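You operate a simulated robot arm through the tools that you are given. There is no shell and no other tool.

The job below is to be done with a simulated robot arm. You get a single attempt, and the scene is never put back.

Task
Lock the large turntable at ONE, then shut and latch the blue case.
Fine: turn it to ONE and lock it with the lock knob before moving lid or latch.
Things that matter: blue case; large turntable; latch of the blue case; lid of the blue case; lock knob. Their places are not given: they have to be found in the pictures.

The check looks at the end state, three seconds after you hand in, the way a careful person would. Anything else that was tipped, shoved, dropped, spilled or broken makes it a failure. Lids that push on must go on centred and level and be pressed home; caps that screw on are set level and turned clockwise until they are tight.

Robot
A 7-joint arm with a three-finger gripper, fixed in place. Base frame: the origin is at the foot of the arm, x ahead of it, y to its left, z up. Lengths are in mm, angles in degrees, forces in N, time in s.
With the tool pointing down near the work surface it reaches from about 420 to 900 mm from the base axis. Its first joint turns from -166.0 to 166.0 degrees. Payload 2.69 kg.
Tool frame: the origin (TCP) lies between the finger pads and is the grasp point; the fingertips stand 29 mm ahead of it; z points along the fingers, y is the line along which they close. The gripper opens to 120 mm. The gripper's body begins 78 mm behind the TCP.
Orientation is told as [roll, pitch, yaw] about the base's x, y, z axes, in that order, counted from this pose: with the fingers straight down and closing along the base's y, the tool's x points along the base's -x, its y along +y and its z along -z.

Tools
- The arm moves only by the tool nudge_tool. Its arguments are lists of equal length, an entry for each row: "offset": the shift along the tool's x, y, z in mm, a list of three; "angular": the turn, a rotation vector about the tool's x, y, z in degrees, a list of three; "fingers": the gripper command, from -1 (fully open) to 1 (shut), values between in proportion. In form: {"offset": [[x, y, z], ...], "angular": [[rx, ry, rz], ...], "fingers": [fingers, ...]}. A call has 1 to 20 rows; each row is the pose to reach, as a shift and turn from the pose commanded when the call began, along the tool's axes at that moment. Each row takes 0.2 s and may step no farther than 50 mm and 8.6 degrees from the row before; otherwise, or with a gripper value out of range, the whole call is refused. Where a pose cannot be reached the arm comes as near as it can. A force on the tool above 90 N (or 10 N above the force at the start of the call, whichever is more), or a blocked arm, ends the call early, and 0.2 s more pass. Each finger halts on what it meets, pressing with about 21 N; the grip force reading is that of the motor and also rises with nothing between the fingers. The clock runs only during rows and for 0.2 s after the last one: add rows that repeat a pose to give the fingers time. It gives the time, the measured TCP pose, the force on the tool (base axes), the opening and the grip force at its end, in the units of the frame above (readings bear some noise), with the torque about the TCP (base axes, N m) and any sound that the robot's microphone picked up.
- Cameras (640 x 400 px; columns grow to the right, rows downward): "scene" is fixed at [49.7, -501.9, 1576.6]; the picture's right is [0.08, -1.00, 0.00], its down [-0.91, -0.07, -0.41] and it looks along [0.41, 0.03, -0.91] (base axes); focal length 295 px, centre (320, 200). "wrist" rides on the gripper at [63, 0, -104] in the tool frame; the picture's right is [0.00, 1.00, 0.00], its down [-0.83, 0.00, -0.56] and it looks along [-0.56, 0.00, 0.83] (tool axes); focal length 275 px, centre (320, 200).
- get_image(camera): a new picture of that camera. No time passes.
- slide_trunk(by): slides the trunk up (or, below 0, down) by that many mm; the arm rides with it, the base frame stays. It gives what a move gives, with no picture.
- probe_pixels(camera, pixels): for up to 12 pixels [column, row] of the newest picture of that camera ("zoom" is the newest enlarged one), the place [x, y, z] in the base frame of the surface seen there, good to about 3 mm. No time passes.
- zoom(camera, box): a new picture of the part [left, top, right, bottom] of that camera's present view, enlarged. No time passes.
- close_job(): hands the job in; it is judged then, once.

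Leave the gripper open and the arm clear of the work at the hand-in unless told otherwise.

The tools are called as a command line: name --argument value ..., lists and objects as JSON in quotes. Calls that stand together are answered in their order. nudge_tool: Moves the arm, as the interface text tells. Its arguments: {"type":"object","properties":{"offset":{"type":"array"},"angular":{"type":"array"},"fingers":{"type":"array"}},"required":["offset","angular","fingers"]} The other tools are called the same way: slide_trunk (by) slides the trunk up or down; get_image (camera) takes a picture; probe_pixels (camera, pixels) gives the place of the surface under pixels of a picture; zoom (camera, box) takes an enlarged picture of a part of a camera's view; close_job () hands the job in.

At the start:

```text
clock: 0.0
position: [302.0, -338.9, 1192.2]
orientation: [-0.1, 0.0, 0.0]
wrist_force: [-0.3, 0.1, -0.4]
torque: [0.01, 0.02, 0.02]
finger_gap: 119.9
grip_force: 0.0
trunk travel left (down, up): [-525.0, 61.0]
```

scene: 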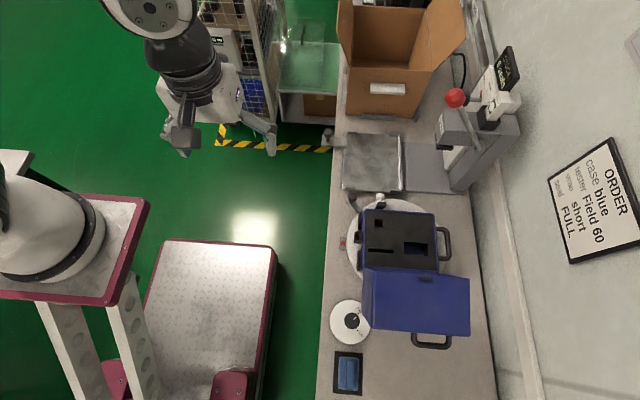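
wrist: 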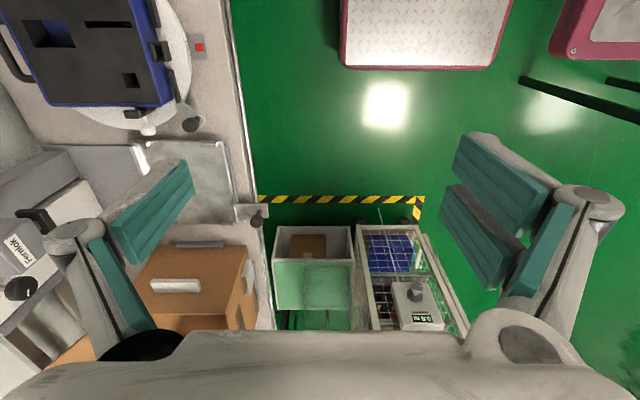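

I see the blue case, lid open, on a white round turntable near scene pixel (395,240). There is also a smaller round dial at (350,322). I'll enlarge these areas to find the lock knob, index marks and latch.

zoom --camera "scene" --box '[320, 180, 480, 280]'

zoom --camera "scene" --box '[310, 280, 470, 400]'

zoom --camera "wrist" --box '[0, 0, 240, 150]'

zoom --camera "scene" --box '[540, 130, 640, 270]'

```text
4.00 times, centred on (400, 230) of scene
```

zoom: 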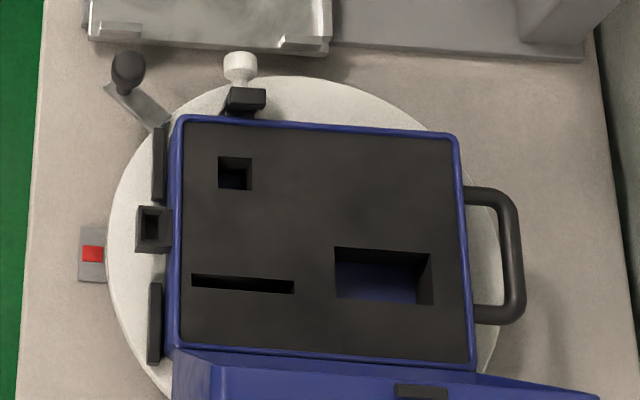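

```text
3.33 times, centred on (390, 340) of scene
```

zoom: 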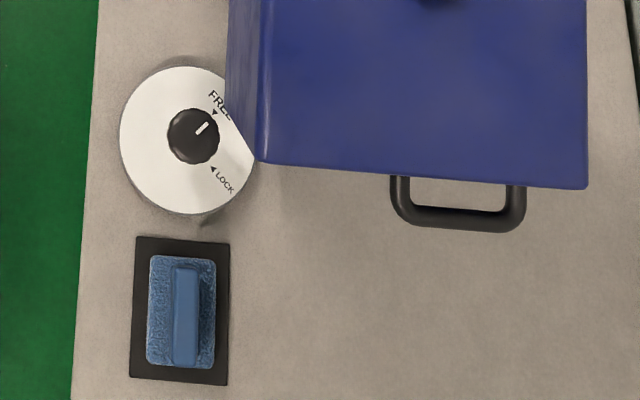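

```text
2.67 times, centred on (120, 75) of wrist
```

zoom: 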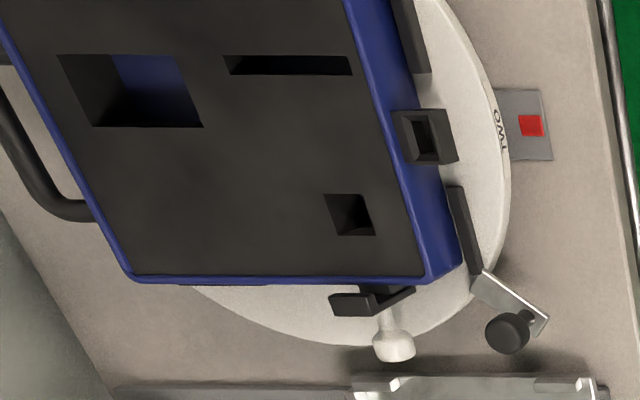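

```text
2.86 times, centred on (590, 200) of scene
```

zoom: 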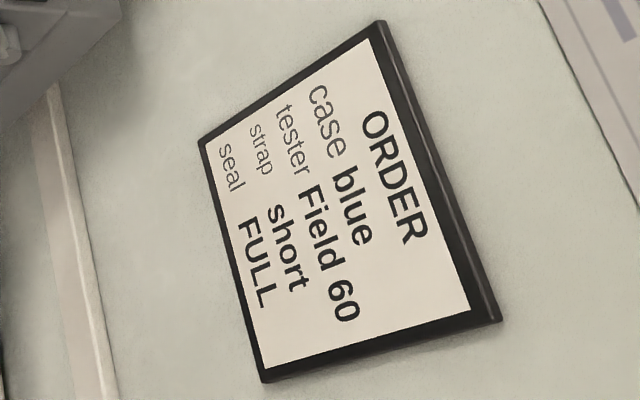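

The turntable shows "TWO" at its red index pointer. A FREE/LOCK dial stands at scene (350,322). The turntable also has a black knobbed handle and a white knob. I'll probe places on these features.

get_image --camera "scene"

probe_pixels --camera "scene" --pixels '[[351, 198], [380, 197], [343, 243], [350, 321], [335, 322], [358, 228], [358, 238], [368, 215], [432, 215], [435, 268], [364, 266], [352, 260]]'

probe_pixels --camera "scene" --pixels '[[364, 272], [364, 322], [375, 328], [468, 280], [468, 333], [430, 345], [449, 242], [425, 279], [381, 205], [396, 250], [348, 366], [330, 300]]'

probe_pixels --camera "wrist" --pixels '[[190, 124], [147, 129], [198, 47], [187, 48], [160, 51], [157, 50], [175, 85], [152, 15], [185, 108], [178, 103], [139, 112], [200, 118]]'

```text
taken
```

scene: 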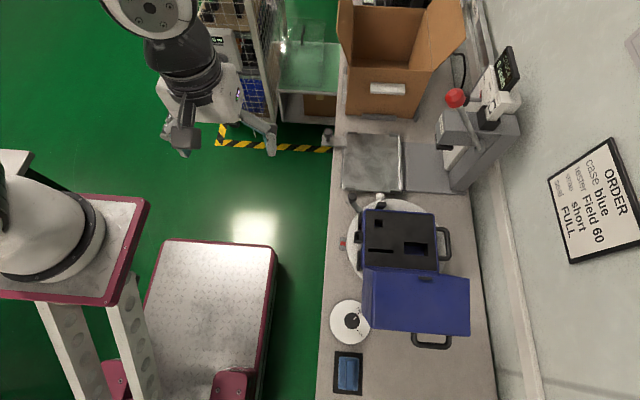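

```text
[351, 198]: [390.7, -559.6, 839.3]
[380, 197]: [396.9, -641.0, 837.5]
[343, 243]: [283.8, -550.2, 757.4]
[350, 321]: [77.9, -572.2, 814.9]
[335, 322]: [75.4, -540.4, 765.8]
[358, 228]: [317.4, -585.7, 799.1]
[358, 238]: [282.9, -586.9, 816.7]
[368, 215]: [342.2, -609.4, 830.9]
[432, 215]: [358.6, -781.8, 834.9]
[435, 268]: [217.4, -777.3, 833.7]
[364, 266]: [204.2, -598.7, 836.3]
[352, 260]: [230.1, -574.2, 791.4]
```

```text
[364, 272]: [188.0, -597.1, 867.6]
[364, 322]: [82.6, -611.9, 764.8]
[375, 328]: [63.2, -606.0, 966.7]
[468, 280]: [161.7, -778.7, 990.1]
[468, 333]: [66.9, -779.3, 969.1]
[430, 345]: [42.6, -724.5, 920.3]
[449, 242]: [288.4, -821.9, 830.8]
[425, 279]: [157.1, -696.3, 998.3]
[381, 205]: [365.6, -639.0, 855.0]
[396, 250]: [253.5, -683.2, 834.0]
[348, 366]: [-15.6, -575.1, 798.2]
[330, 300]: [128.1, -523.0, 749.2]
```

```text
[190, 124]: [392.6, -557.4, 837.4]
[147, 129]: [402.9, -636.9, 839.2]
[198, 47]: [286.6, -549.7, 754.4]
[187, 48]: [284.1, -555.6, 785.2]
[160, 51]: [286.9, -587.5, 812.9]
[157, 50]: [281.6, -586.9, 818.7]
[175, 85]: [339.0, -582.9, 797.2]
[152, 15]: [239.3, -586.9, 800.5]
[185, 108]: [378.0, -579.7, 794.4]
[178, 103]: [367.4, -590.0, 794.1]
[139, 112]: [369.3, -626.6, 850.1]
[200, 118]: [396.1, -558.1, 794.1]
```

The table is at z≈749 and the turntable top at about 788. Its centre is near (278,-690), and a cranked black knob stands at about (391,-559,838). I'll zoom further, looking for other labels on the turntable rim, the front of the case and its surroundings.

zoom --camera "wrist" --box '[100, 0, 228, 80]'

zoom --camera "wrist" --box '[60, 75, 220, 175]'

zoom --camera "scene" --box '[340, 180, 400, 218]'

zoom --camera "scene" --box '[350, 260, 480, 350]'

probe_pixels --camera "scene" --pixels '[[475, 220], [485, 300], [500, 240], [500, 300], [372, 160], [430, 170], [485, 165], [455, 97], [460, 210], [440, 200], [375, 188], [400, 195]]'

```text
5.00 times, centred on (164, 40) of wrist
```

zoom: 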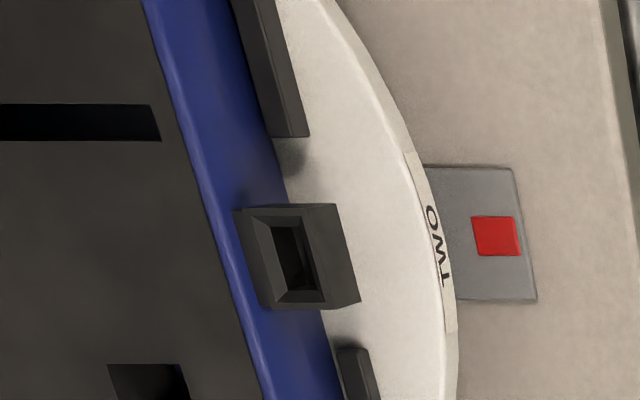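

```text
4.00 times, centred on (140, 125) of wrist
```

zoom: 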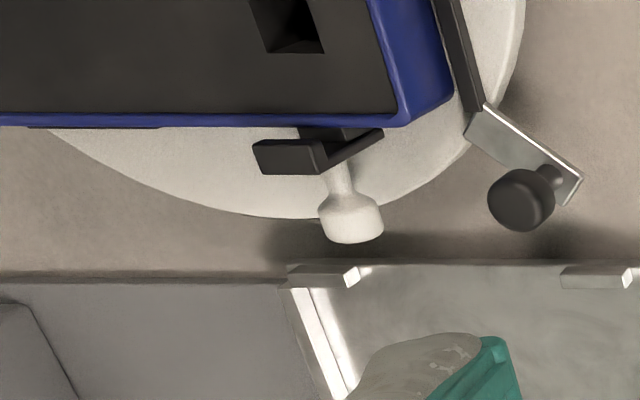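

```text
10.53 times, centred on (370, 199) of scene
```

zoom: 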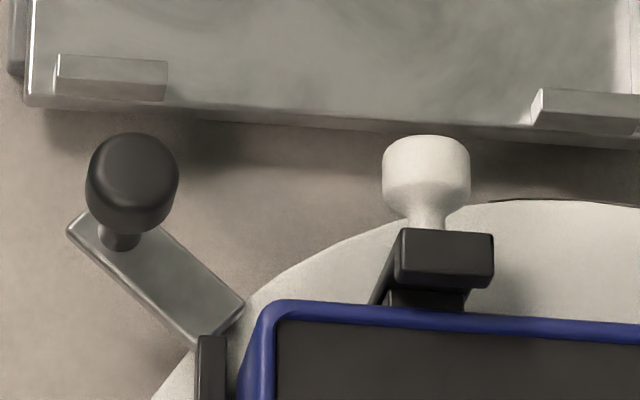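

```text
4.44 times, centred on (415, 305) of scene
```

zoom: 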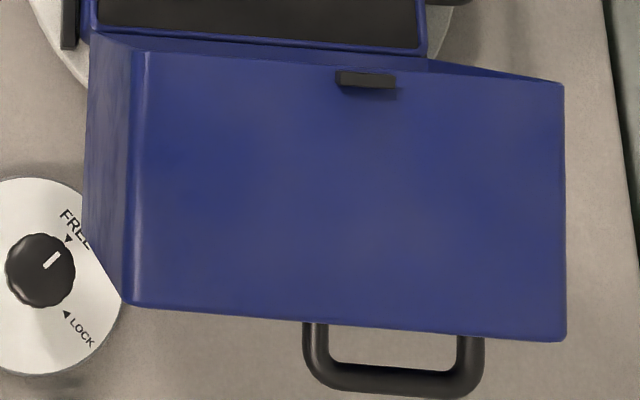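

```text
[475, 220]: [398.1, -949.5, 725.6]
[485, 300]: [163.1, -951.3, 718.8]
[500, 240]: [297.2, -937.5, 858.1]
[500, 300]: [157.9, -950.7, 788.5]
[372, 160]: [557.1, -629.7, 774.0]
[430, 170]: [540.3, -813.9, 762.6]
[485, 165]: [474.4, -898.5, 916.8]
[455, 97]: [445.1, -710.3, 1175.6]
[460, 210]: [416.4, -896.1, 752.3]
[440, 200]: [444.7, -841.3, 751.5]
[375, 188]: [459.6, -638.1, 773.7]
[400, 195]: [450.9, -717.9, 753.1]
```

The white knob sits on a black bracket at the case front. A press with a red-ball lever, its ball near (445,-710,1175), is an obstacle nearby, and the wall is at y≈-940. I'll check the lever and the machine more closely.

zoom --camera "scene" --box '[420, 50, 540, 210]'

probe_pixels --camera "scene" --pixels '[[458, 108], [462, 120], [468, 132], [474, 145], [450, 125], [445, 120], [480, 110], [505, 75], [495, 110], [510, 130], [455, 180], [465, 150]]'

```text
2.50 times, centred on (480, 130) of scene
```

zoom: 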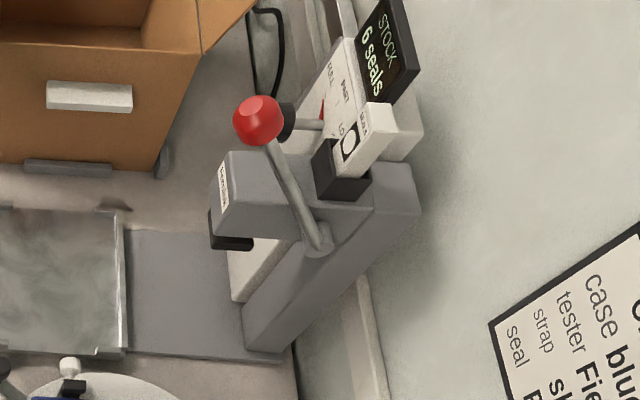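

```text
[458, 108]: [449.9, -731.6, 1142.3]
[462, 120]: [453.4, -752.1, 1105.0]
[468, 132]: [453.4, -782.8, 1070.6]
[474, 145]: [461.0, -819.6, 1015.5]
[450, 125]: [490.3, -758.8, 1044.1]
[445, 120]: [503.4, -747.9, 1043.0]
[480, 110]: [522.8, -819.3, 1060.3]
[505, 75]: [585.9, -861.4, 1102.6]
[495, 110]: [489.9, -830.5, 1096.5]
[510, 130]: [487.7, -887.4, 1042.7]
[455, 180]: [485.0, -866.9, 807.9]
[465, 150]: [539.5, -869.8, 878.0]
```

Next I'll rotate the tool by 90° about its axis while staying high at z≈1192. I'll also shift about 110 mm towards the case, so the wrist camera looks at the case from the +y side.

nudge_tool --offset '[[0, -10, 0], [0, -20, 0], [0, -30, 0], [0, -40, 0], [0, -50, 0], [0, -60, 0], [0, -70, 0], [0, -80, 0], [0, -90, 0], [0, -100, 0], [0, -110, 0], [0, -110, 0]]' --angular '[[0, 0, 8.2], [0, 0, 16.4], [0, 0, 24.6], [0, 0, 32.8], [0, 0, 41], [0, 0, 49.2], [0, 0, 57.4], [0, 0, 65.6], [0, 0, 73.8], [0, 0, 82], [0, 0, 90], [0, 0, 90]]' --fingers '[-1, -1, -1, -1, -1, -1, -1, -1, -1, -1, -1, -1]'

```text
clock: 2.6
position: [301.7, -449.4, 1192.0]
orientation: [0.0, 0.0, -90.0]
wrist_force: [0.7, 0.1, -0.3]
torque: [-0.01, 0.0, -0.03]
finger_gap: 120.3
grip_force: 0.1
trunk travel left (down, up): [-525.0, 61.0]
```

The move went as planned. Now I'll look through the wrist camera.

get_image --camera "wrist"

get_image --camera "scene"

```text
taken
```

wrist: 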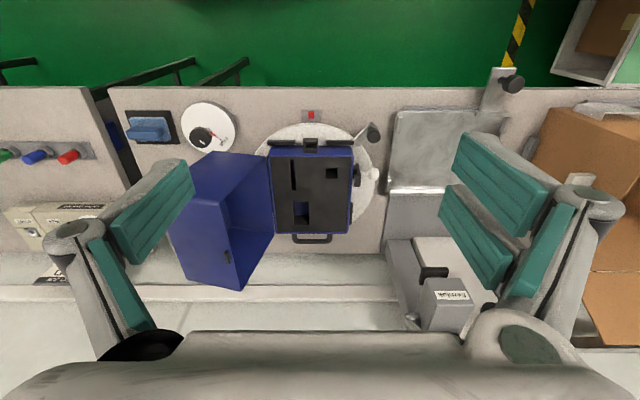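

```text
taken
```

scene: 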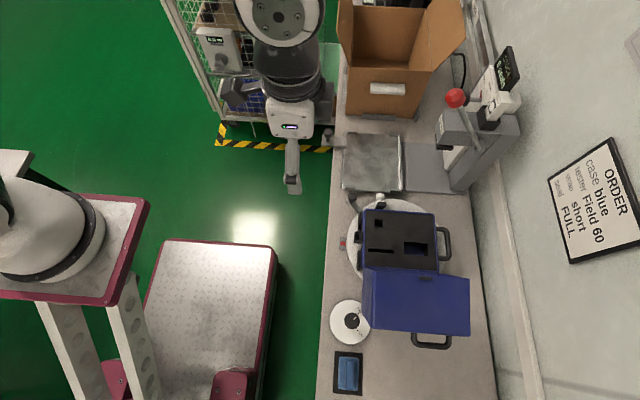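

zoom --camera "wrist" --box '[240, 100, 400, 200]'

zoom --camera "wrist" --box '[330, 110, 400, 154]'

zoom --camera "wrist" --box '[340, 150, 404, 230]'

zoom --camera "wrist" --box '[170, 90, 260, 160]'

```text
4.00 times, centred on (320, 150) of wrist
```

zoom: 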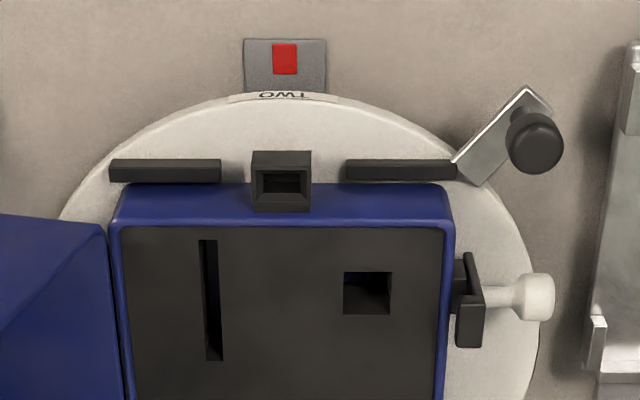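

```text
9.09 times, centred on (365, 132) of wrist
```

zoom: 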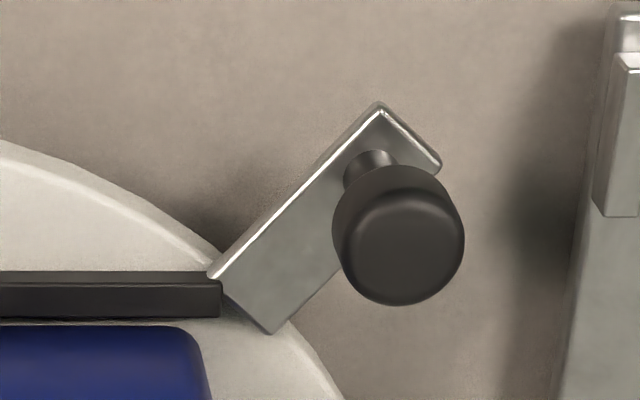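

```text
5.00 times, centred on (372, 190) of wrist
```

zoom: 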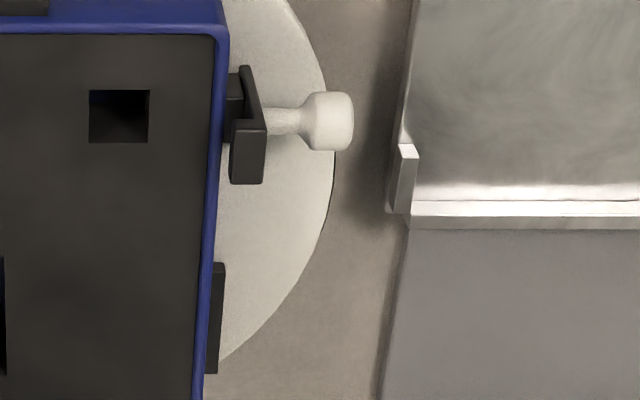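

```text
5.71 times, centred on (215, 125) of wrist
```

zoom: 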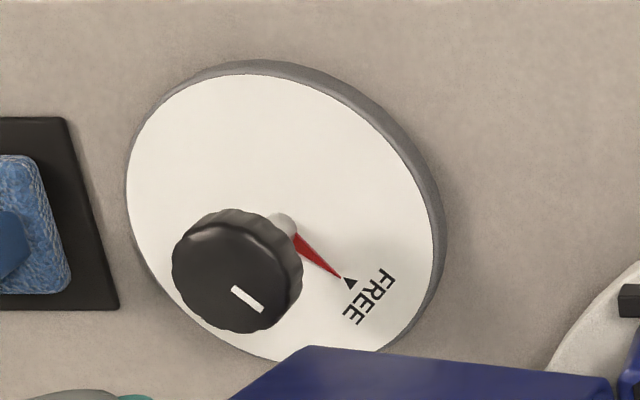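

The knob's red pointer is at FREE. The label strip "TWO" is on the turntable's rim, and no other label is visible in this arc. I'll move the camera so it looks from the +x/+y side, to see the front rim and the latch.

nudge_tool --offset '[[-7, 22, 7], [-14, 44, 14], [-21, 66, 21], [-28, 88, 28], [-35, 110, 36], [-42, 132, 43], [-49, 154, 50], [-56, 176, 57], [-63, 198, 64], [-70, 218, 72], [-70, 218, 72]]' --angular '[[0, 0, 4.5], [0, 0, 9], [0, 0, 13.5], [0, 0, 18], [0, 0, 22.5], [0, 0, 27], [0, 0, 31.5], [0, 0, 36], [0, 0, 40.5], [0, 0, 45], [0, 0, 45]]' --fingers '[-1, -1, -1, -1, -1, -1, -1, -1, -1, -1, -1]'

get_image --camera "wrist"

get_image --camera "scene"

```text
clock: 5.0
position: [520.3, -518.7, 1119.9]
orientation: [0.1, 0.0, -135.2]
wrist_force: [0.2, -0.1, -0.3]
torque: [0.0, -0.03, -0.01]
finger_gap: 119.9
grip_force: 0.2
trunk travel left (down, up): [-525.0, 61.0]
```

```text
taken
```

wrist: 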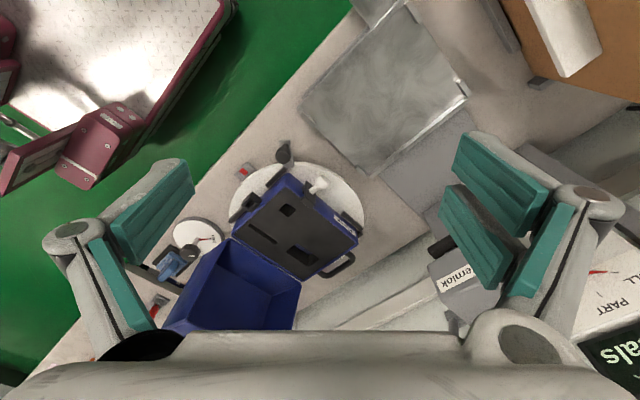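

```text
taken
```

scene: 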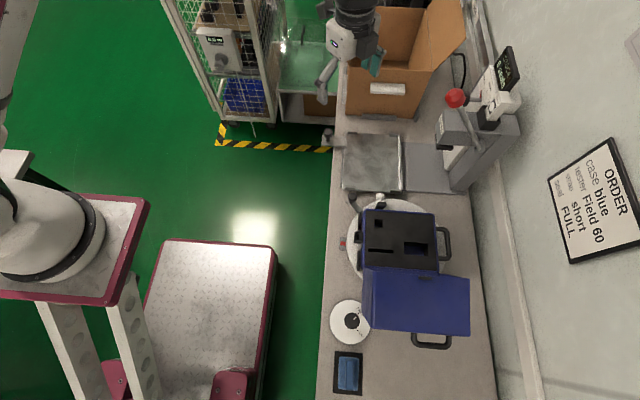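

zoom --camera "wrist" --box '[220, 130, 380, 230]'

zoom --camera "wrist" --box '[290, 160, 370, 250]'

zoom --camera "wrist" --box '[150, 200, 310, 330]'

```text
4.00 times, centred on (300, 180) of wrist
```

zoom: 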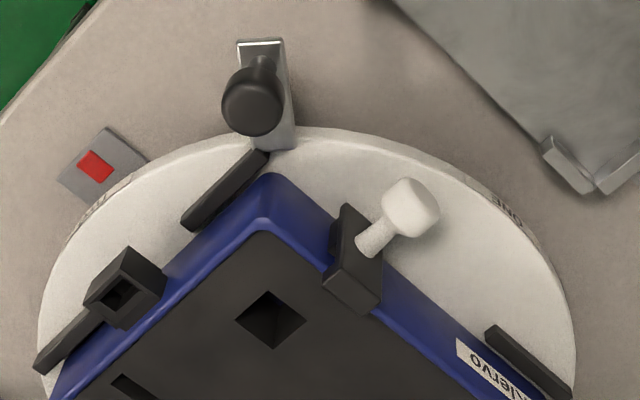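

```text
4.44 times, centred on (330, 205) of wrist
```

zoom: 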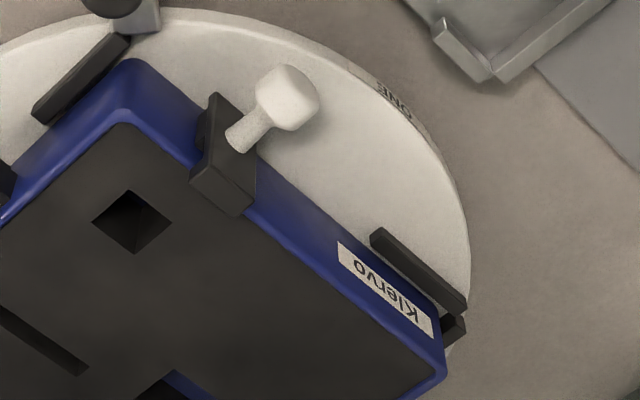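

```text
3.08 times, centred on (230, 265) of wrist
```

zoom: 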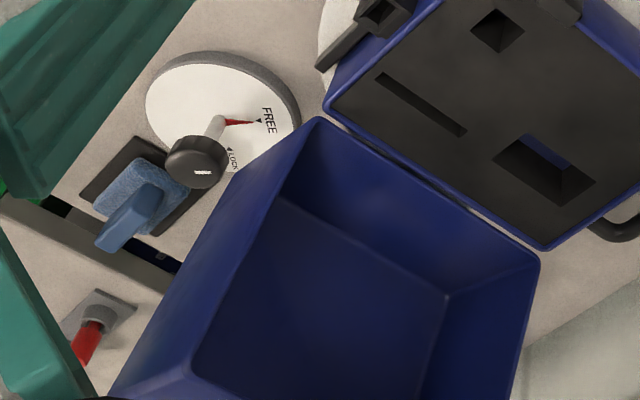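

"ONE" is printed on the front (+x) rim, so the table must turn counter-clockwise by about 90°. That swings the lid toward the wall. I'll measure the turntable circle, the label and the wall precisely.

probe_pixels --camera "scene" --pixels '[[534, 233], [520, 260], [510, 200], [496, 230], [505, 260], [515, 300], [490, 250], [484, 250], [433, 347], [415, 345], [449, 346], [432, 337]]'

zoom --camera "wrist" --box '[220, 130, 380, 230]'

probe_pixels --camera "zoom" --pixels '[[507, 205], [485, 185], [525, 230], [545, 262], [575, 350], [420, 152], [320, 135], [180, 146], [130, 168], [80, 215], [45, 300], [40, 340]]'

probe_pixels --camera "zoom" --pixels '[[250, 105], [262, 55], [405, 205], [370, 240], [350, 290], [345, 240], [350, 220], [280, 140], [95, 165], [105, 185], [270, 180], [120, 290]]'

```text
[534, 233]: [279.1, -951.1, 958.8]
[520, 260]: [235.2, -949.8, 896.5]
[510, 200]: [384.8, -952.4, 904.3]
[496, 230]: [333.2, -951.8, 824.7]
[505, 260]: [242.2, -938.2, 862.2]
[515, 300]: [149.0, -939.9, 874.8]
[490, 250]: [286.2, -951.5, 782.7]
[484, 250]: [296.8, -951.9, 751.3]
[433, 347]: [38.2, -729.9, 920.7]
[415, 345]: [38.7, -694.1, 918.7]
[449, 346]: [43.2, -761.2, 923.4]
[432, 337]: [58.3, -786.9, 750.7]
```

```text
4.00 times, centred on (300, 180) of wrist
```

zoom: 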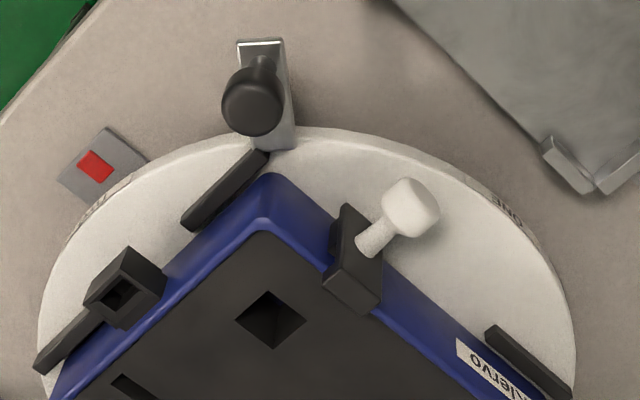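

```text
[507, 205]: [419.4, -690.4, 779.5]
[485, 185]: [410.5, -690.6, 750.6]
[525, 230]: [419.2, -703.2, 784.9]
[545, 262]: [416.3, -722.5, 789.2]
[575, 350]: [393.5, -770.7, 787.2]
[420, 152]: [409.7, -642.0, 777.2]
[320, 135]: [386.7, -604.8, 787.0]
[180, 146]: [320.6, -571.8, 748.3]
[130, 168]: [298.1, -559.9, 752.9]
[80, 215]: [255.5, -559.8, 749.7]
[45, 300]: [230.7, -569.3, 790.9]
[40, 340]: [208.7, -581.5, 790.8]
```

```text
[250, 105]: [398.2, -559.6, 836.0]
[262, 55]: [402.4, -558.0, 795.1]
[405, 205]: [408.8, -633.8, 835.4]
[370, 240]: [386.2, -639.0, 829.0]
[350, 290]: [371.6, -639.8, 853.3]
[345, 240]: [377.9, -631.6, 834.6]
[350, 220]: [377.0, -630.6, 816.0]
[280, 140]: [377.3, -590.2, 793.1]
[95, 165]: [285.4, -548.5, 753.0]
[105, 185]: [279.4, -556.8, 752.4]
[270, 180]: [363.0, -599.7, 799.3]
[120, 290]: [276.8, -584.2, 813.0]
```

I have the following estimates:
- Turntable centre near (283,-696), R≈137.
- ONE at angle about 0°, TWO at 90° (the pointer).
- Wall at y≈-951, rail at about -938 (z≈870), lid handle radius ≈248. This clears, but only just.

Next I'll locate the crank knob exactly.

zoom --camera "scene" --box '[340, 180, 400, 218]'

probe_pixels --camera "zoom" --pixels '[[135, 165], [100, 165], [172, 165], [135, 140], [135, 195], [135, 222], [120, 240], [425, 165], [425, 145], [445, 260], [400, 260], [110, 270]]'

```text
10.53 times, centred on (370, 199) of scene
```

zoom: 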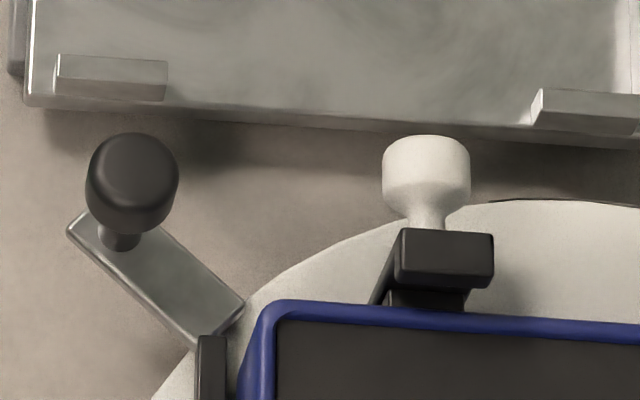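

```text
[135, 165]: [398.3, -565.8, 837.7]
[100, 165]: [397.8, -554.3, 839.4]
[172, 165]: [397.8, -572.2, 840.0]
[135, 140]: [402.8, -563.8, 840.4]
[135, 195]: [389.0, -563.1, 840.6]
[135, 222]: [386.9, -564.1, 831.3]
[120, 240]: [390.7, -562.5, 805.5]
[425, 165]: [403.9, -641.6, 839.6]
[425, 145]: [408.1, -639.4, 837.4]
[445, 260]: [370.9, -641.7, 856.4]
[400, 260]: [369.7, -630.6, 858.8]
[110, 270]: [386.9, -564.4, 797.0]
```

The knob is about 24 mm across, its centre near (396,-564) and its top at z≈840. I'll move to a hover pose above it at z≈930, with the fingers partly open and their closing line tangential to the turntable.

nudge_tool --offset '[[-12, -5.5, 19], [-24, -11, 38], [-36, -16.6, 57], [-48, -22, 76], [-60, -27.7, 95], [-72, -33, 114], [-84, -38.8, 133], [-96, -44.3, 152], [-108, -50, 171], [-120, -55.4, 190], [-120, -55.4, 190]]' --angular '[[0, 0, -0.5], [0, 0, -1], [0, 0, -1.5], [0, 0, -2], [0, 0, -2.5], [0, 0, -3], [0, 0, -3.5], [0, 0, -4], [0, 0, -4.5], [0, 0, -4.7], [0, 0, -4.7]]' --fingers '[-0.5, -0.3, 0, 0.1, 0.2, 0.2, 0.2, 0.2, 0.2, 0.2, 0.2]'

get_image --camera "wrist"

get_image --camera "scene"

```text
clock: 7.4
position: [395.8, -563.6, 929.8]
orientation: [0.0, 0.0, -130.4]
wrist_force: [1.1, 0.3, -0.2]
torque: [0.0, 0.02, 0.0]
finger_gap: 47.7
grip_force: 0.1
trunk travel left (down, up): [-525.0, 61.0]
```

```text
taken
```

wrist: 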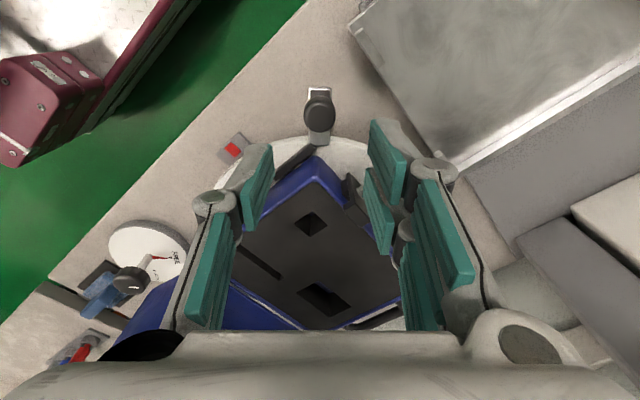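

```text
taken
```

scene: 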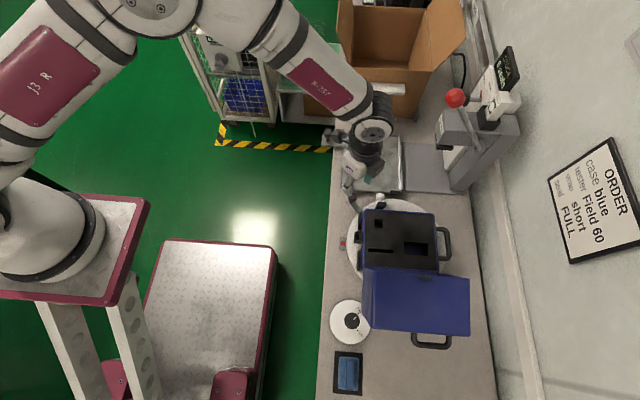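

I'm hovering above the knob, which appears at wrist (319,108). I'll check its position again with the closer camera.

zoom --camera "wrist" --box '[280, 70, 360, 150]'

probe_pixels --camera "wrist" --pixels '[[319, 97], [319, 105], [319, 115], [319, 125], [310, 108], [328, 108], [319, 130], [319, 137], [325, 92]]'

```text
5.00 times, centred on (320, 110) of wrist
```

zoom: 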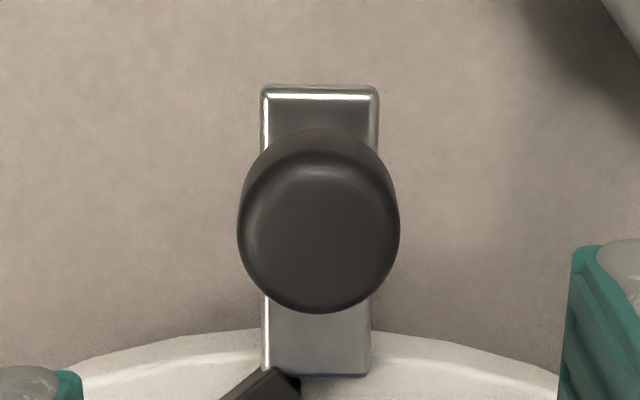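

```text
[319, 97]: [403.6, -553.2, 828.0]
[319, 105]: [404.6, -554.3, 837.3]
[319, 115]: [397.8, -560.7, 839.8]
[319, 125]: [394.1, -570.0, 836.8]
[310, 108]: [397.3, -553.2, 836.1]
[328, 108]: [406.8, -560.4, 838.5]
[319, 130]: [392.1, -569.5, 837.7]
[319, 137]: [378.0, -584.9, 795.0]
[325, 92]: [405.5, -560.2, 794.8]
```

The knob top centre is at about (397.5,-562.5), only about 2 mm outward of my TCP. I'll descend to z≈832, which leaves the tips about 8 mm above the tab, and close on the knob.

nudge_tool --offset '[[2, 0, 20], [2, 0, 40], [2, 0, 60], [2, 0, 80], [2, 0, 98], [2, 0, 98], [2, 0, 98], [2, 0, 98]]' --angular '[[0, 0, 0], [0, 0, 0], [0, 0, 0], [0, 0, 0], [0, 0, 0], [0, 0, 0], [0, 0, 0], [0, 0, 0]]' --fingers '[0.2, 0.2, 0.2, 0.2, 0.2, 0.2, 0.2, 0.2]'

get_image --camera "wrist"

zoom --camera "scene" --box '[320, 150, 440, 250]'

```text
clock: 9.2
position: [396.3, -562.4, 832.3]
orientation: [0.0, 0.0, -130.3]
wrist_force: [0.0, 0.4, 0.2]
torque: [0.03, 0.02, -0.01]
finger_gap: 48.3
grip_force: 0.2
trunk travel left (down, up): [-525.0, 61.0]
```

```text
taken
```

wrist: 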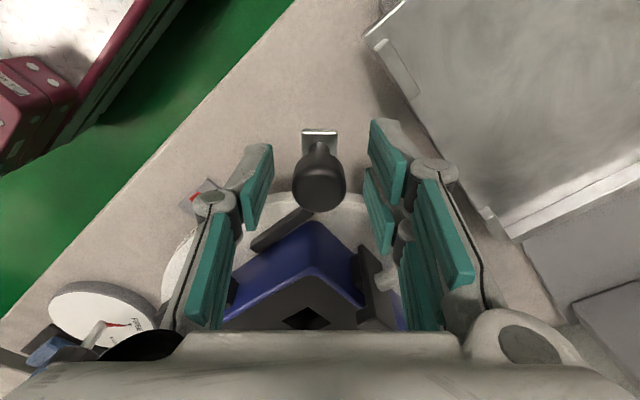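

```text
4.00 times, centred on (380, 200) of scene
```

zoom: 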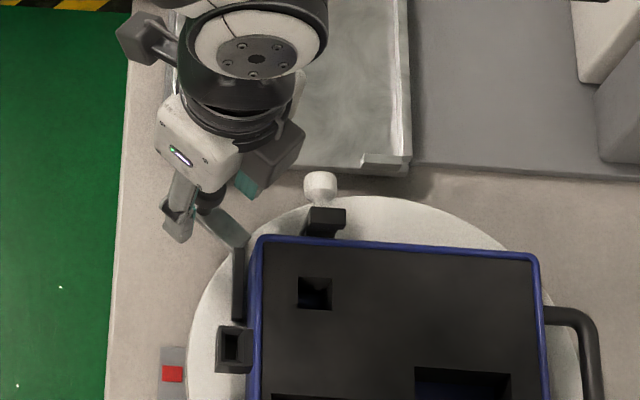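

The knob is centred between the fingers. I'll close on it now.

nudge_tool --offset '[[0, 0, 0], [0, 0, 0], [0, 0, 0]]' --angular '[[0, 0, 0], [0, 0, 0], [0, 0, 0]]' --fingers '[0.5, 0.8, 0.8]'

get_image --camera "wrist"

```text
clock: 10.0
position: [396.9, -562.8, 832.1]
orientation: [0.0, 0.1, -130.2]
wrist_force: [-0.3, 0.3, 0.4]
torque: [0.06, -0.08, -0.09]
finger_gap: 22.1
grip_force: 45.0
trunk travel left (down, up): [-525.0, 61.0]
```

```text
taken
```

wrist: 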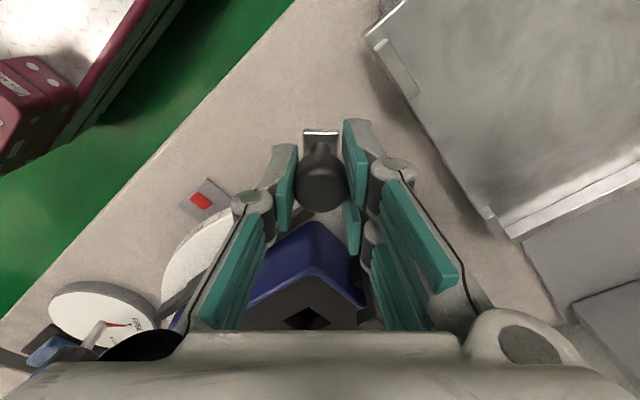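

The knob is gripped (gap 22 mm). I'll begin a gentle arc counter-clockwise about the turntable centre, turning 10° first to feel the forces.

nudge_tool --offset '[[-0.17, -7.68, 0], [-0.67, -15.34, 0], [-1.51, -22.97, 0], [-2.67, -30.56, 0]]' --angular '[[0, 0, -2.5], [0, 0, -5], [0, 0, -7.5], [0, 0, -10]]' --fingers '[0.8, 0.8, 0.8, 0.8]'

get_image --camera "scene"

get_image --camera "wrist"

```text
clock: 11.0
position: [372.2, -544.2, 832.0]
orientation: [0.0, -0.1, -120.1]
wrist_force: [2.8, 0.6, 0.3]
torque: [-0.13, -0.01, 0.14]
finger_gap: 21.8
grip_force: 44.9
trunk travel left (down, up): [-525.0, 61.0]
```

```text
taken
```

scene: 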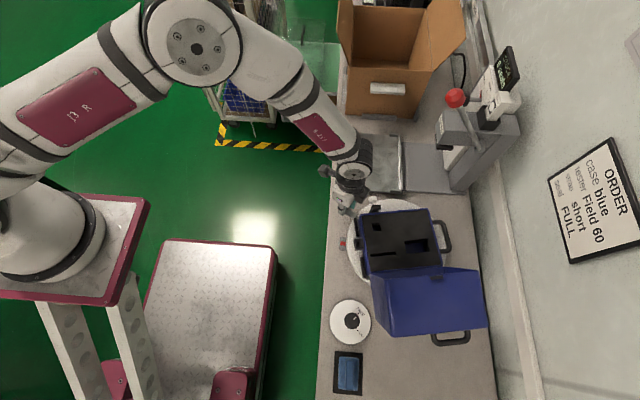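

```text
taken
```

wrist: 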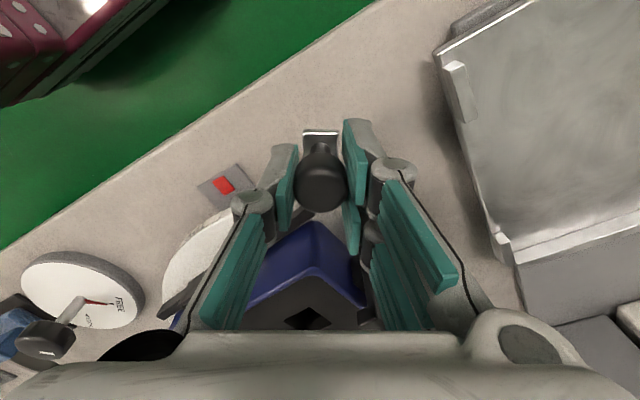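

The turntable follows with only a few N. I'll continue the arc another 51°, to about 61° in total, and then check the lid-to-wall clearance.

nudge_tool --offset '[[-0.24, -9.21, 0], [-0.96, -18.4, 0], [-2.17, -27.53, 0], [-3.85, -36.59, 0], [-6.0, -45.55, 0], [-8.61, -54.39, 0], [-11.69, -63.07, 0], [-15.22, -71.59, 0], [-19.18, -79.9, 0], [-23.58, -88.0, 0], [-28.39, -95.86, 0], [-33.61, -103.45, 0], [-39.22, -110.76, 0], [-45.21, -117.77, 0], [-51.55, -124.45, 0], [-58.23, -130.79, 0], [-65.24, -136.78, 0]]' --angular '[[0, 0, -3], [0, 0, -6], [0, 0, -9], [0, 0, -12], [0, 0, -15], [0, 0, -18], [0, 0, -21], [0, 0, -24], [0, 0, -27], [0, 0, -30], [0, 0, -33], [0, 0, -36], [0, 0, -39], [0, 0, -42], [0, 0, -45], [0, 0, -48], [0, 0, -51]]' --fingers '[0.8, 0.8, 0.8, 0.8, 0.8, 0.8, 0.8, 0.8, 0.8, 0.8, 0.8, 0.8, 0.8, 0.8, 0.8, 0.8, 0.8]'

get_image --camera "scene"

get_image --camera "wrist"

```text
clock: 14.6
position: [222.2, -532.3, 831.8]
orientation: [0.0, -0.1, -69.3]
wrist_force: [1.7, -1.8, -2.6]
torque: [0.32, 0.07, -0.02]
finger_gap: 22.0
grip_force: 45.4
trunk travel left (down, up): [-525.0, 61.0]
```

```text
taken
```

scene: 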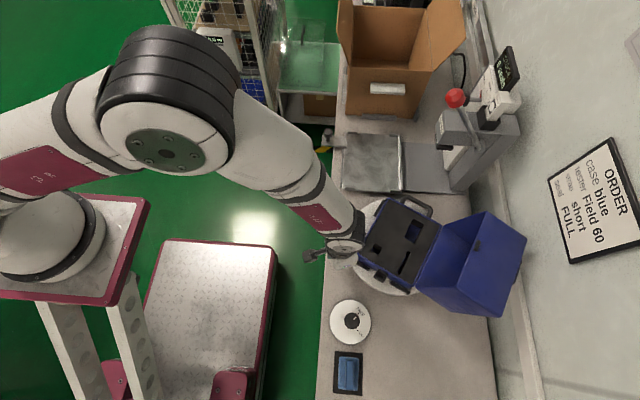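

```text
taken
```

wrist: 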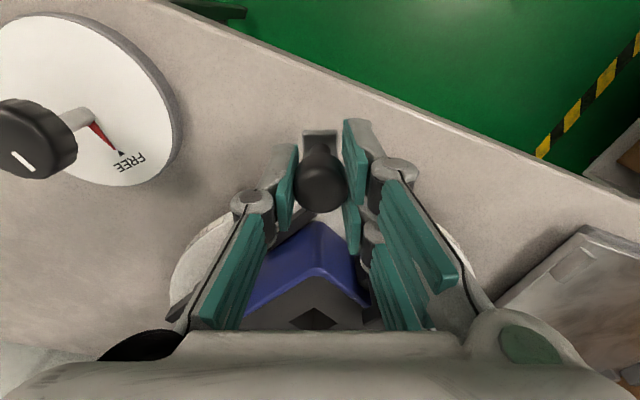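

About 61° has been turned. I'll probe the lid's outermost points against the wall before going on.

zoom --camera "scene" --box '[400, 190, 560, 330]'

probe_pixels --camera "scene" --pixels '[[499, 313], [523, 238], [512, 275], [508, 290], [517, 262], [470, 300], [485, 215], [420, 288], [475, 308]]'

```text
2.86 times, centred on (480, 260) of scene
```

zoom: 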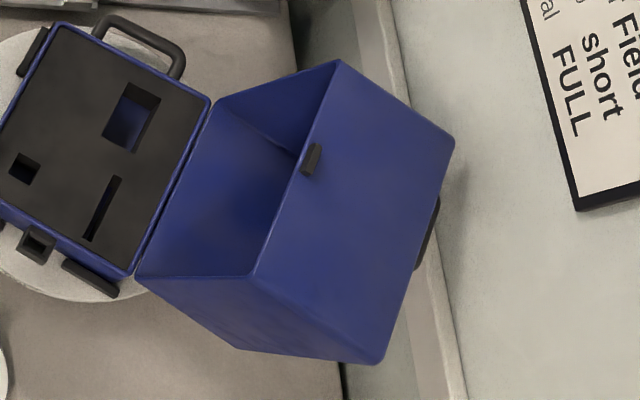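

```text
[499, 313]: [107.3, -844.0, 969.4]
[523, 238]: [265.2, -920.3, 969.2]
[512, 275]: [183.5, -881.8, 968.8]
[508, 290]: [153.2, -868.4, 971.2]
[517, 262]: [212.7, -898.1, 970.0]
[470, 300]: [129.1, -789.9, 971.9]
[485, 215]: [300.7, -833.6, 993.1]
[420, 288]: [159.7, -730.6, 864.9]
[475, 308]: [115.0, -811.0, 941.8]
```

probe_pixels --camera "zoom" --pixels '[[428, 235], [437, 205], [422, 262], [434, 225], [415, 140], [430, 180], [440, 320], [450, 280], [445, 250]]'

```text
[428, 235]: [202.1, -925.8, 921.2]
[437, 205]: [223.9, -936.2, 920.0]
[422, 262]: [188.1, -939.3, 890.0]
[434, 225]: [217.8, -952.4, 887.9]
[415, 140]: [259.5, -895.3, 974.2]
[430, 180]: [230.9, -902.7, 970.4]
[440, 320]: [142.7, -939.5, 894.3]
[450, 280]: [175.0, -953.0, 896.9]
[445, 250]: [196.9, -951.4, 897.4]
```

The lid handle's swing radius is about 247, against 255 to the wall, and it passes above the rail. So it clears by about 7 mm. I'll continue slowly for 26° more.

nudge_tool --offset '[[-0.11, -6.14, 0], [-0.43, -12.28, 0], [-0.96, -18.4, 0], [-1.71, -24.49, 0], [-2.67, -30.56, 0], [-3.85, -36.59, 0], [-5.23, -42.58, 0], [-6.82, -48.51, 0], [-8.61, -54.39, 0], [-10.61, -60.2, 0], [-12.82, -65.93, 0], [-15.22, -71.59, 0], [-17.81, -77.15, 0]]' --angular '[[0, 0, -2], [0, 0, -4], [0, 0, -6], [0, 0, -8], [0, 0, -10], [0, 0, -12], [0, 0, -14], [0, 0, -16], [0, 0, -18], [0, 0, -20], [0, 0, -22], [0, 0, -24], [0, 0, -26]]' --fingers '[0.8, 0.8, 0.8, 0.8, 0.8, 0.8, 0.8, 0.8, 0.8, 0.8, 0.8, 0.8, 0.8]'

get_image --camera "scene"

get_image --camera "wrist"

```text
clock: 17.4
position: [157.4, -577.0, 832.3]
orientation: [-0.1, -0.1, -43.2]
wrist_force: [21.4, -17.9, 1.2]
torque: [0.06, 0.09, -0.07]
finger_gap: 21.8
grip_force: 45.1
trunk travel left (down, up): [-525.0, 61.0]
```

```text
taken
```

scene: 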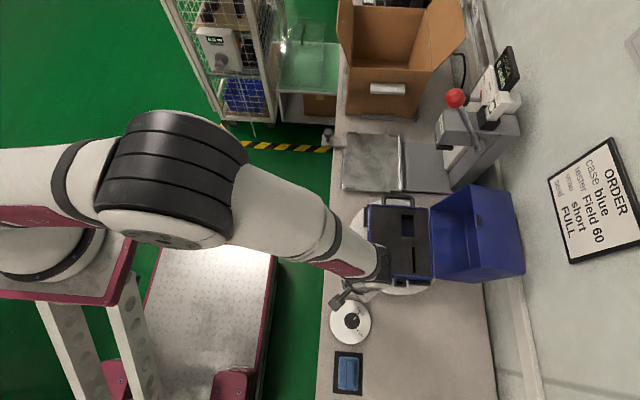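

```text
taken
```

wrist: 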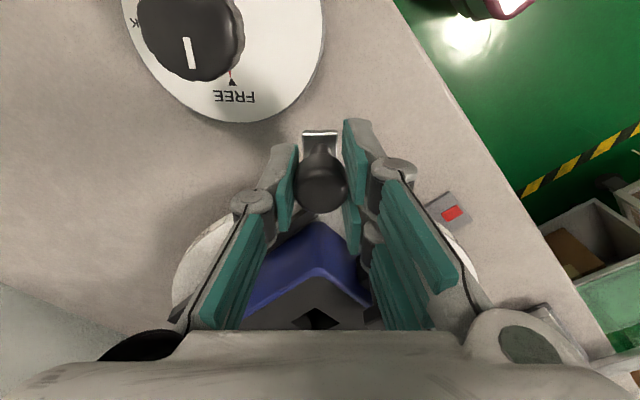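

There is a 28 N mostly radial pull, with only about 2 N tangential. This comes from a slight radius mismatch in the grip. I'll look at the pointer and label, then relax the grip to release the strain.

zoom --camera "wrist" --box '[400, 170, 520, 290]'

zoom --camera "scene" --box '[330, 180, 430, 300]'

zoom --camera "scene" --box '[420, 180, 540, 290]'

```text
3.33 times, centred on (460, 230) of wrist
```

zoom: 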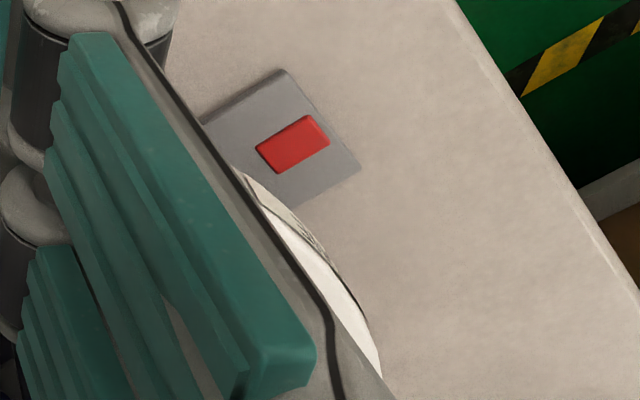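

```text
3.33 times, centred on (380, 240) of scene
```

zoom: 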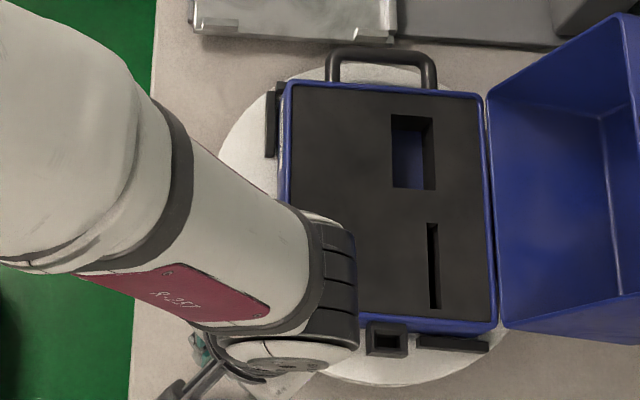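

```text
3.64 times, centred on (480, 235) of scene
```

zoom: 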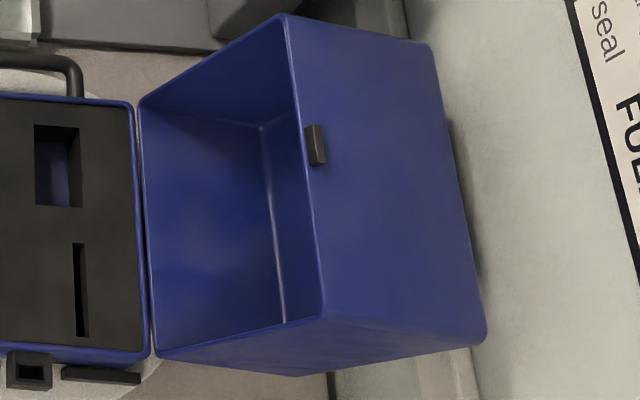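

The "ONE" label is still slightly short of the pointer. I'll relax the fingers to about 30 mm to release the strain, then re-grip.

nudge_tool --offset '[[0, 0, 0], [0, 0, 0]]' --angular '[[0, 0, 0], [0, 0, 0]]' --fingers '[0.45, 0.45]'

get_image --camera "wrist"

```text
clock: 18.0
position: [155.4, -575.3, 830.9]
orientation: [0.1, 0.0, -43.3]
wrist_force: [-0.7, 0.6, -0.2]
torque: [-0.01, -0.03, 0.03]
finger_gap: 32.7
grip_force: 0.2
trunk travel left (down, up): [-525.0, 61.0]
```

```text
taken
```

wrist: 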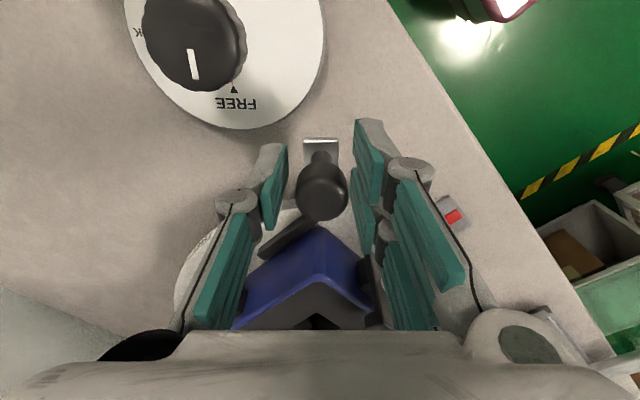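

The strain is released; the knob sits about 2.5 mm inward of my TCP. I'll recentre, re-grip and turn the last 3°.

nudge_tool --offset '[[-2.5, 0, 0], [-2.5, 0, 0], [-2.5, 0, 0], [-2.5, 0, 0], [-2.53, -3.05, 0], [-2.6, -6.1, 0], [-2.74, -9.15, 0], [-2.74, -9.15, 0]]' --angular '[[0, 0, 0], [0, 0, 0], [0, 0, 0], [0, 0, 0], [0, 0, -1], [0, 0, -2], [0, 0, -3], [0, 0, -3]]' --fingers '[0.45, 0.8, 0.8, 0.8, 0.8, 0.8, 0.8, 0.8]'

get_image --camera "wrist"

zoom --camera "wrist" --box '[400, 170, 520, 290]'

zoom --camera "scene" --box '[380, 180, 540, 300]'

```text
clock: 19.8
position: [151.4, -586.1, 831.7]
orientation: [0.0, 0.0, -40.3]
wrist_force: [-0.2, 3.3, 1.5]
torque: [0.17, 0.03, 0.14]
finger_gap: 22.1
grip_force: 45.1
trunk travel left (down, up): [-525.0, 61.0]
```

```text
taken
```

wrist: 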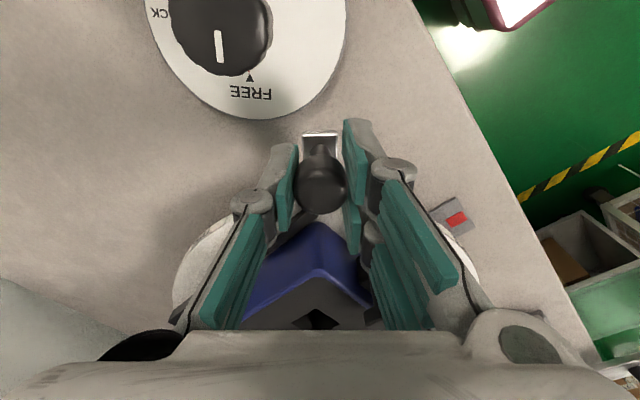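

```text
3.33 times, centred on (460, 230) of wrist
```

zoom: 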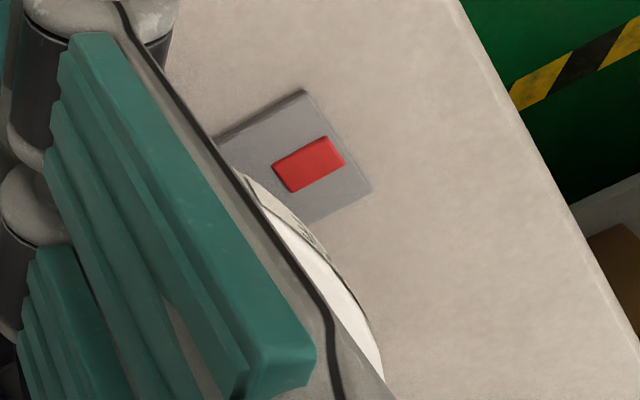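

```text
3.33 times, centred on (460, 240) of scene
```

zoom: 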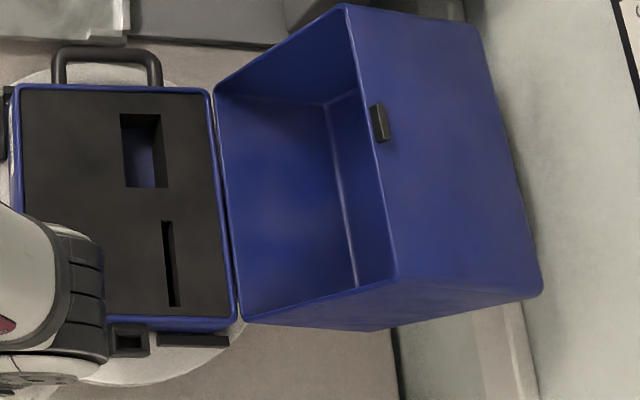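

The tool has turned 89.9° in all, with low forces. I'll release the knob, lift straight up 100 mm, then swing to a pose that looks squarely at the pointer to read the label alignment.

nudge_tool --offset '[[0, 0, 0], [0, 0, 0], [0, 0, -25], [0, 0, -50], [0, 0, -75], [0, 0, -100], [0, 0, -100]]' --angular '[[0, 0, 0], [0, 0, 0], [0, 0, 0], [0, 0, 0], [0, 0, 0], [0, 0, 0], [0, 0, 0]]' --fingers '[0.2, 0.2, 0.2, 0.2, 0.2, 0.2, 0.2]'

```text
clock: 21.4
position: [150.5, -583.4, 931.9]
orientation: [0.0, -0.1, -40.3]
wrist_force: [-0.3, 0.1, 0.6]
torque: [0.01, -0.03, -0.01]
finger_gap: 48.0
grip_force: 0.0
trunk travel left (down, up): [-525.0, 61.0]
```

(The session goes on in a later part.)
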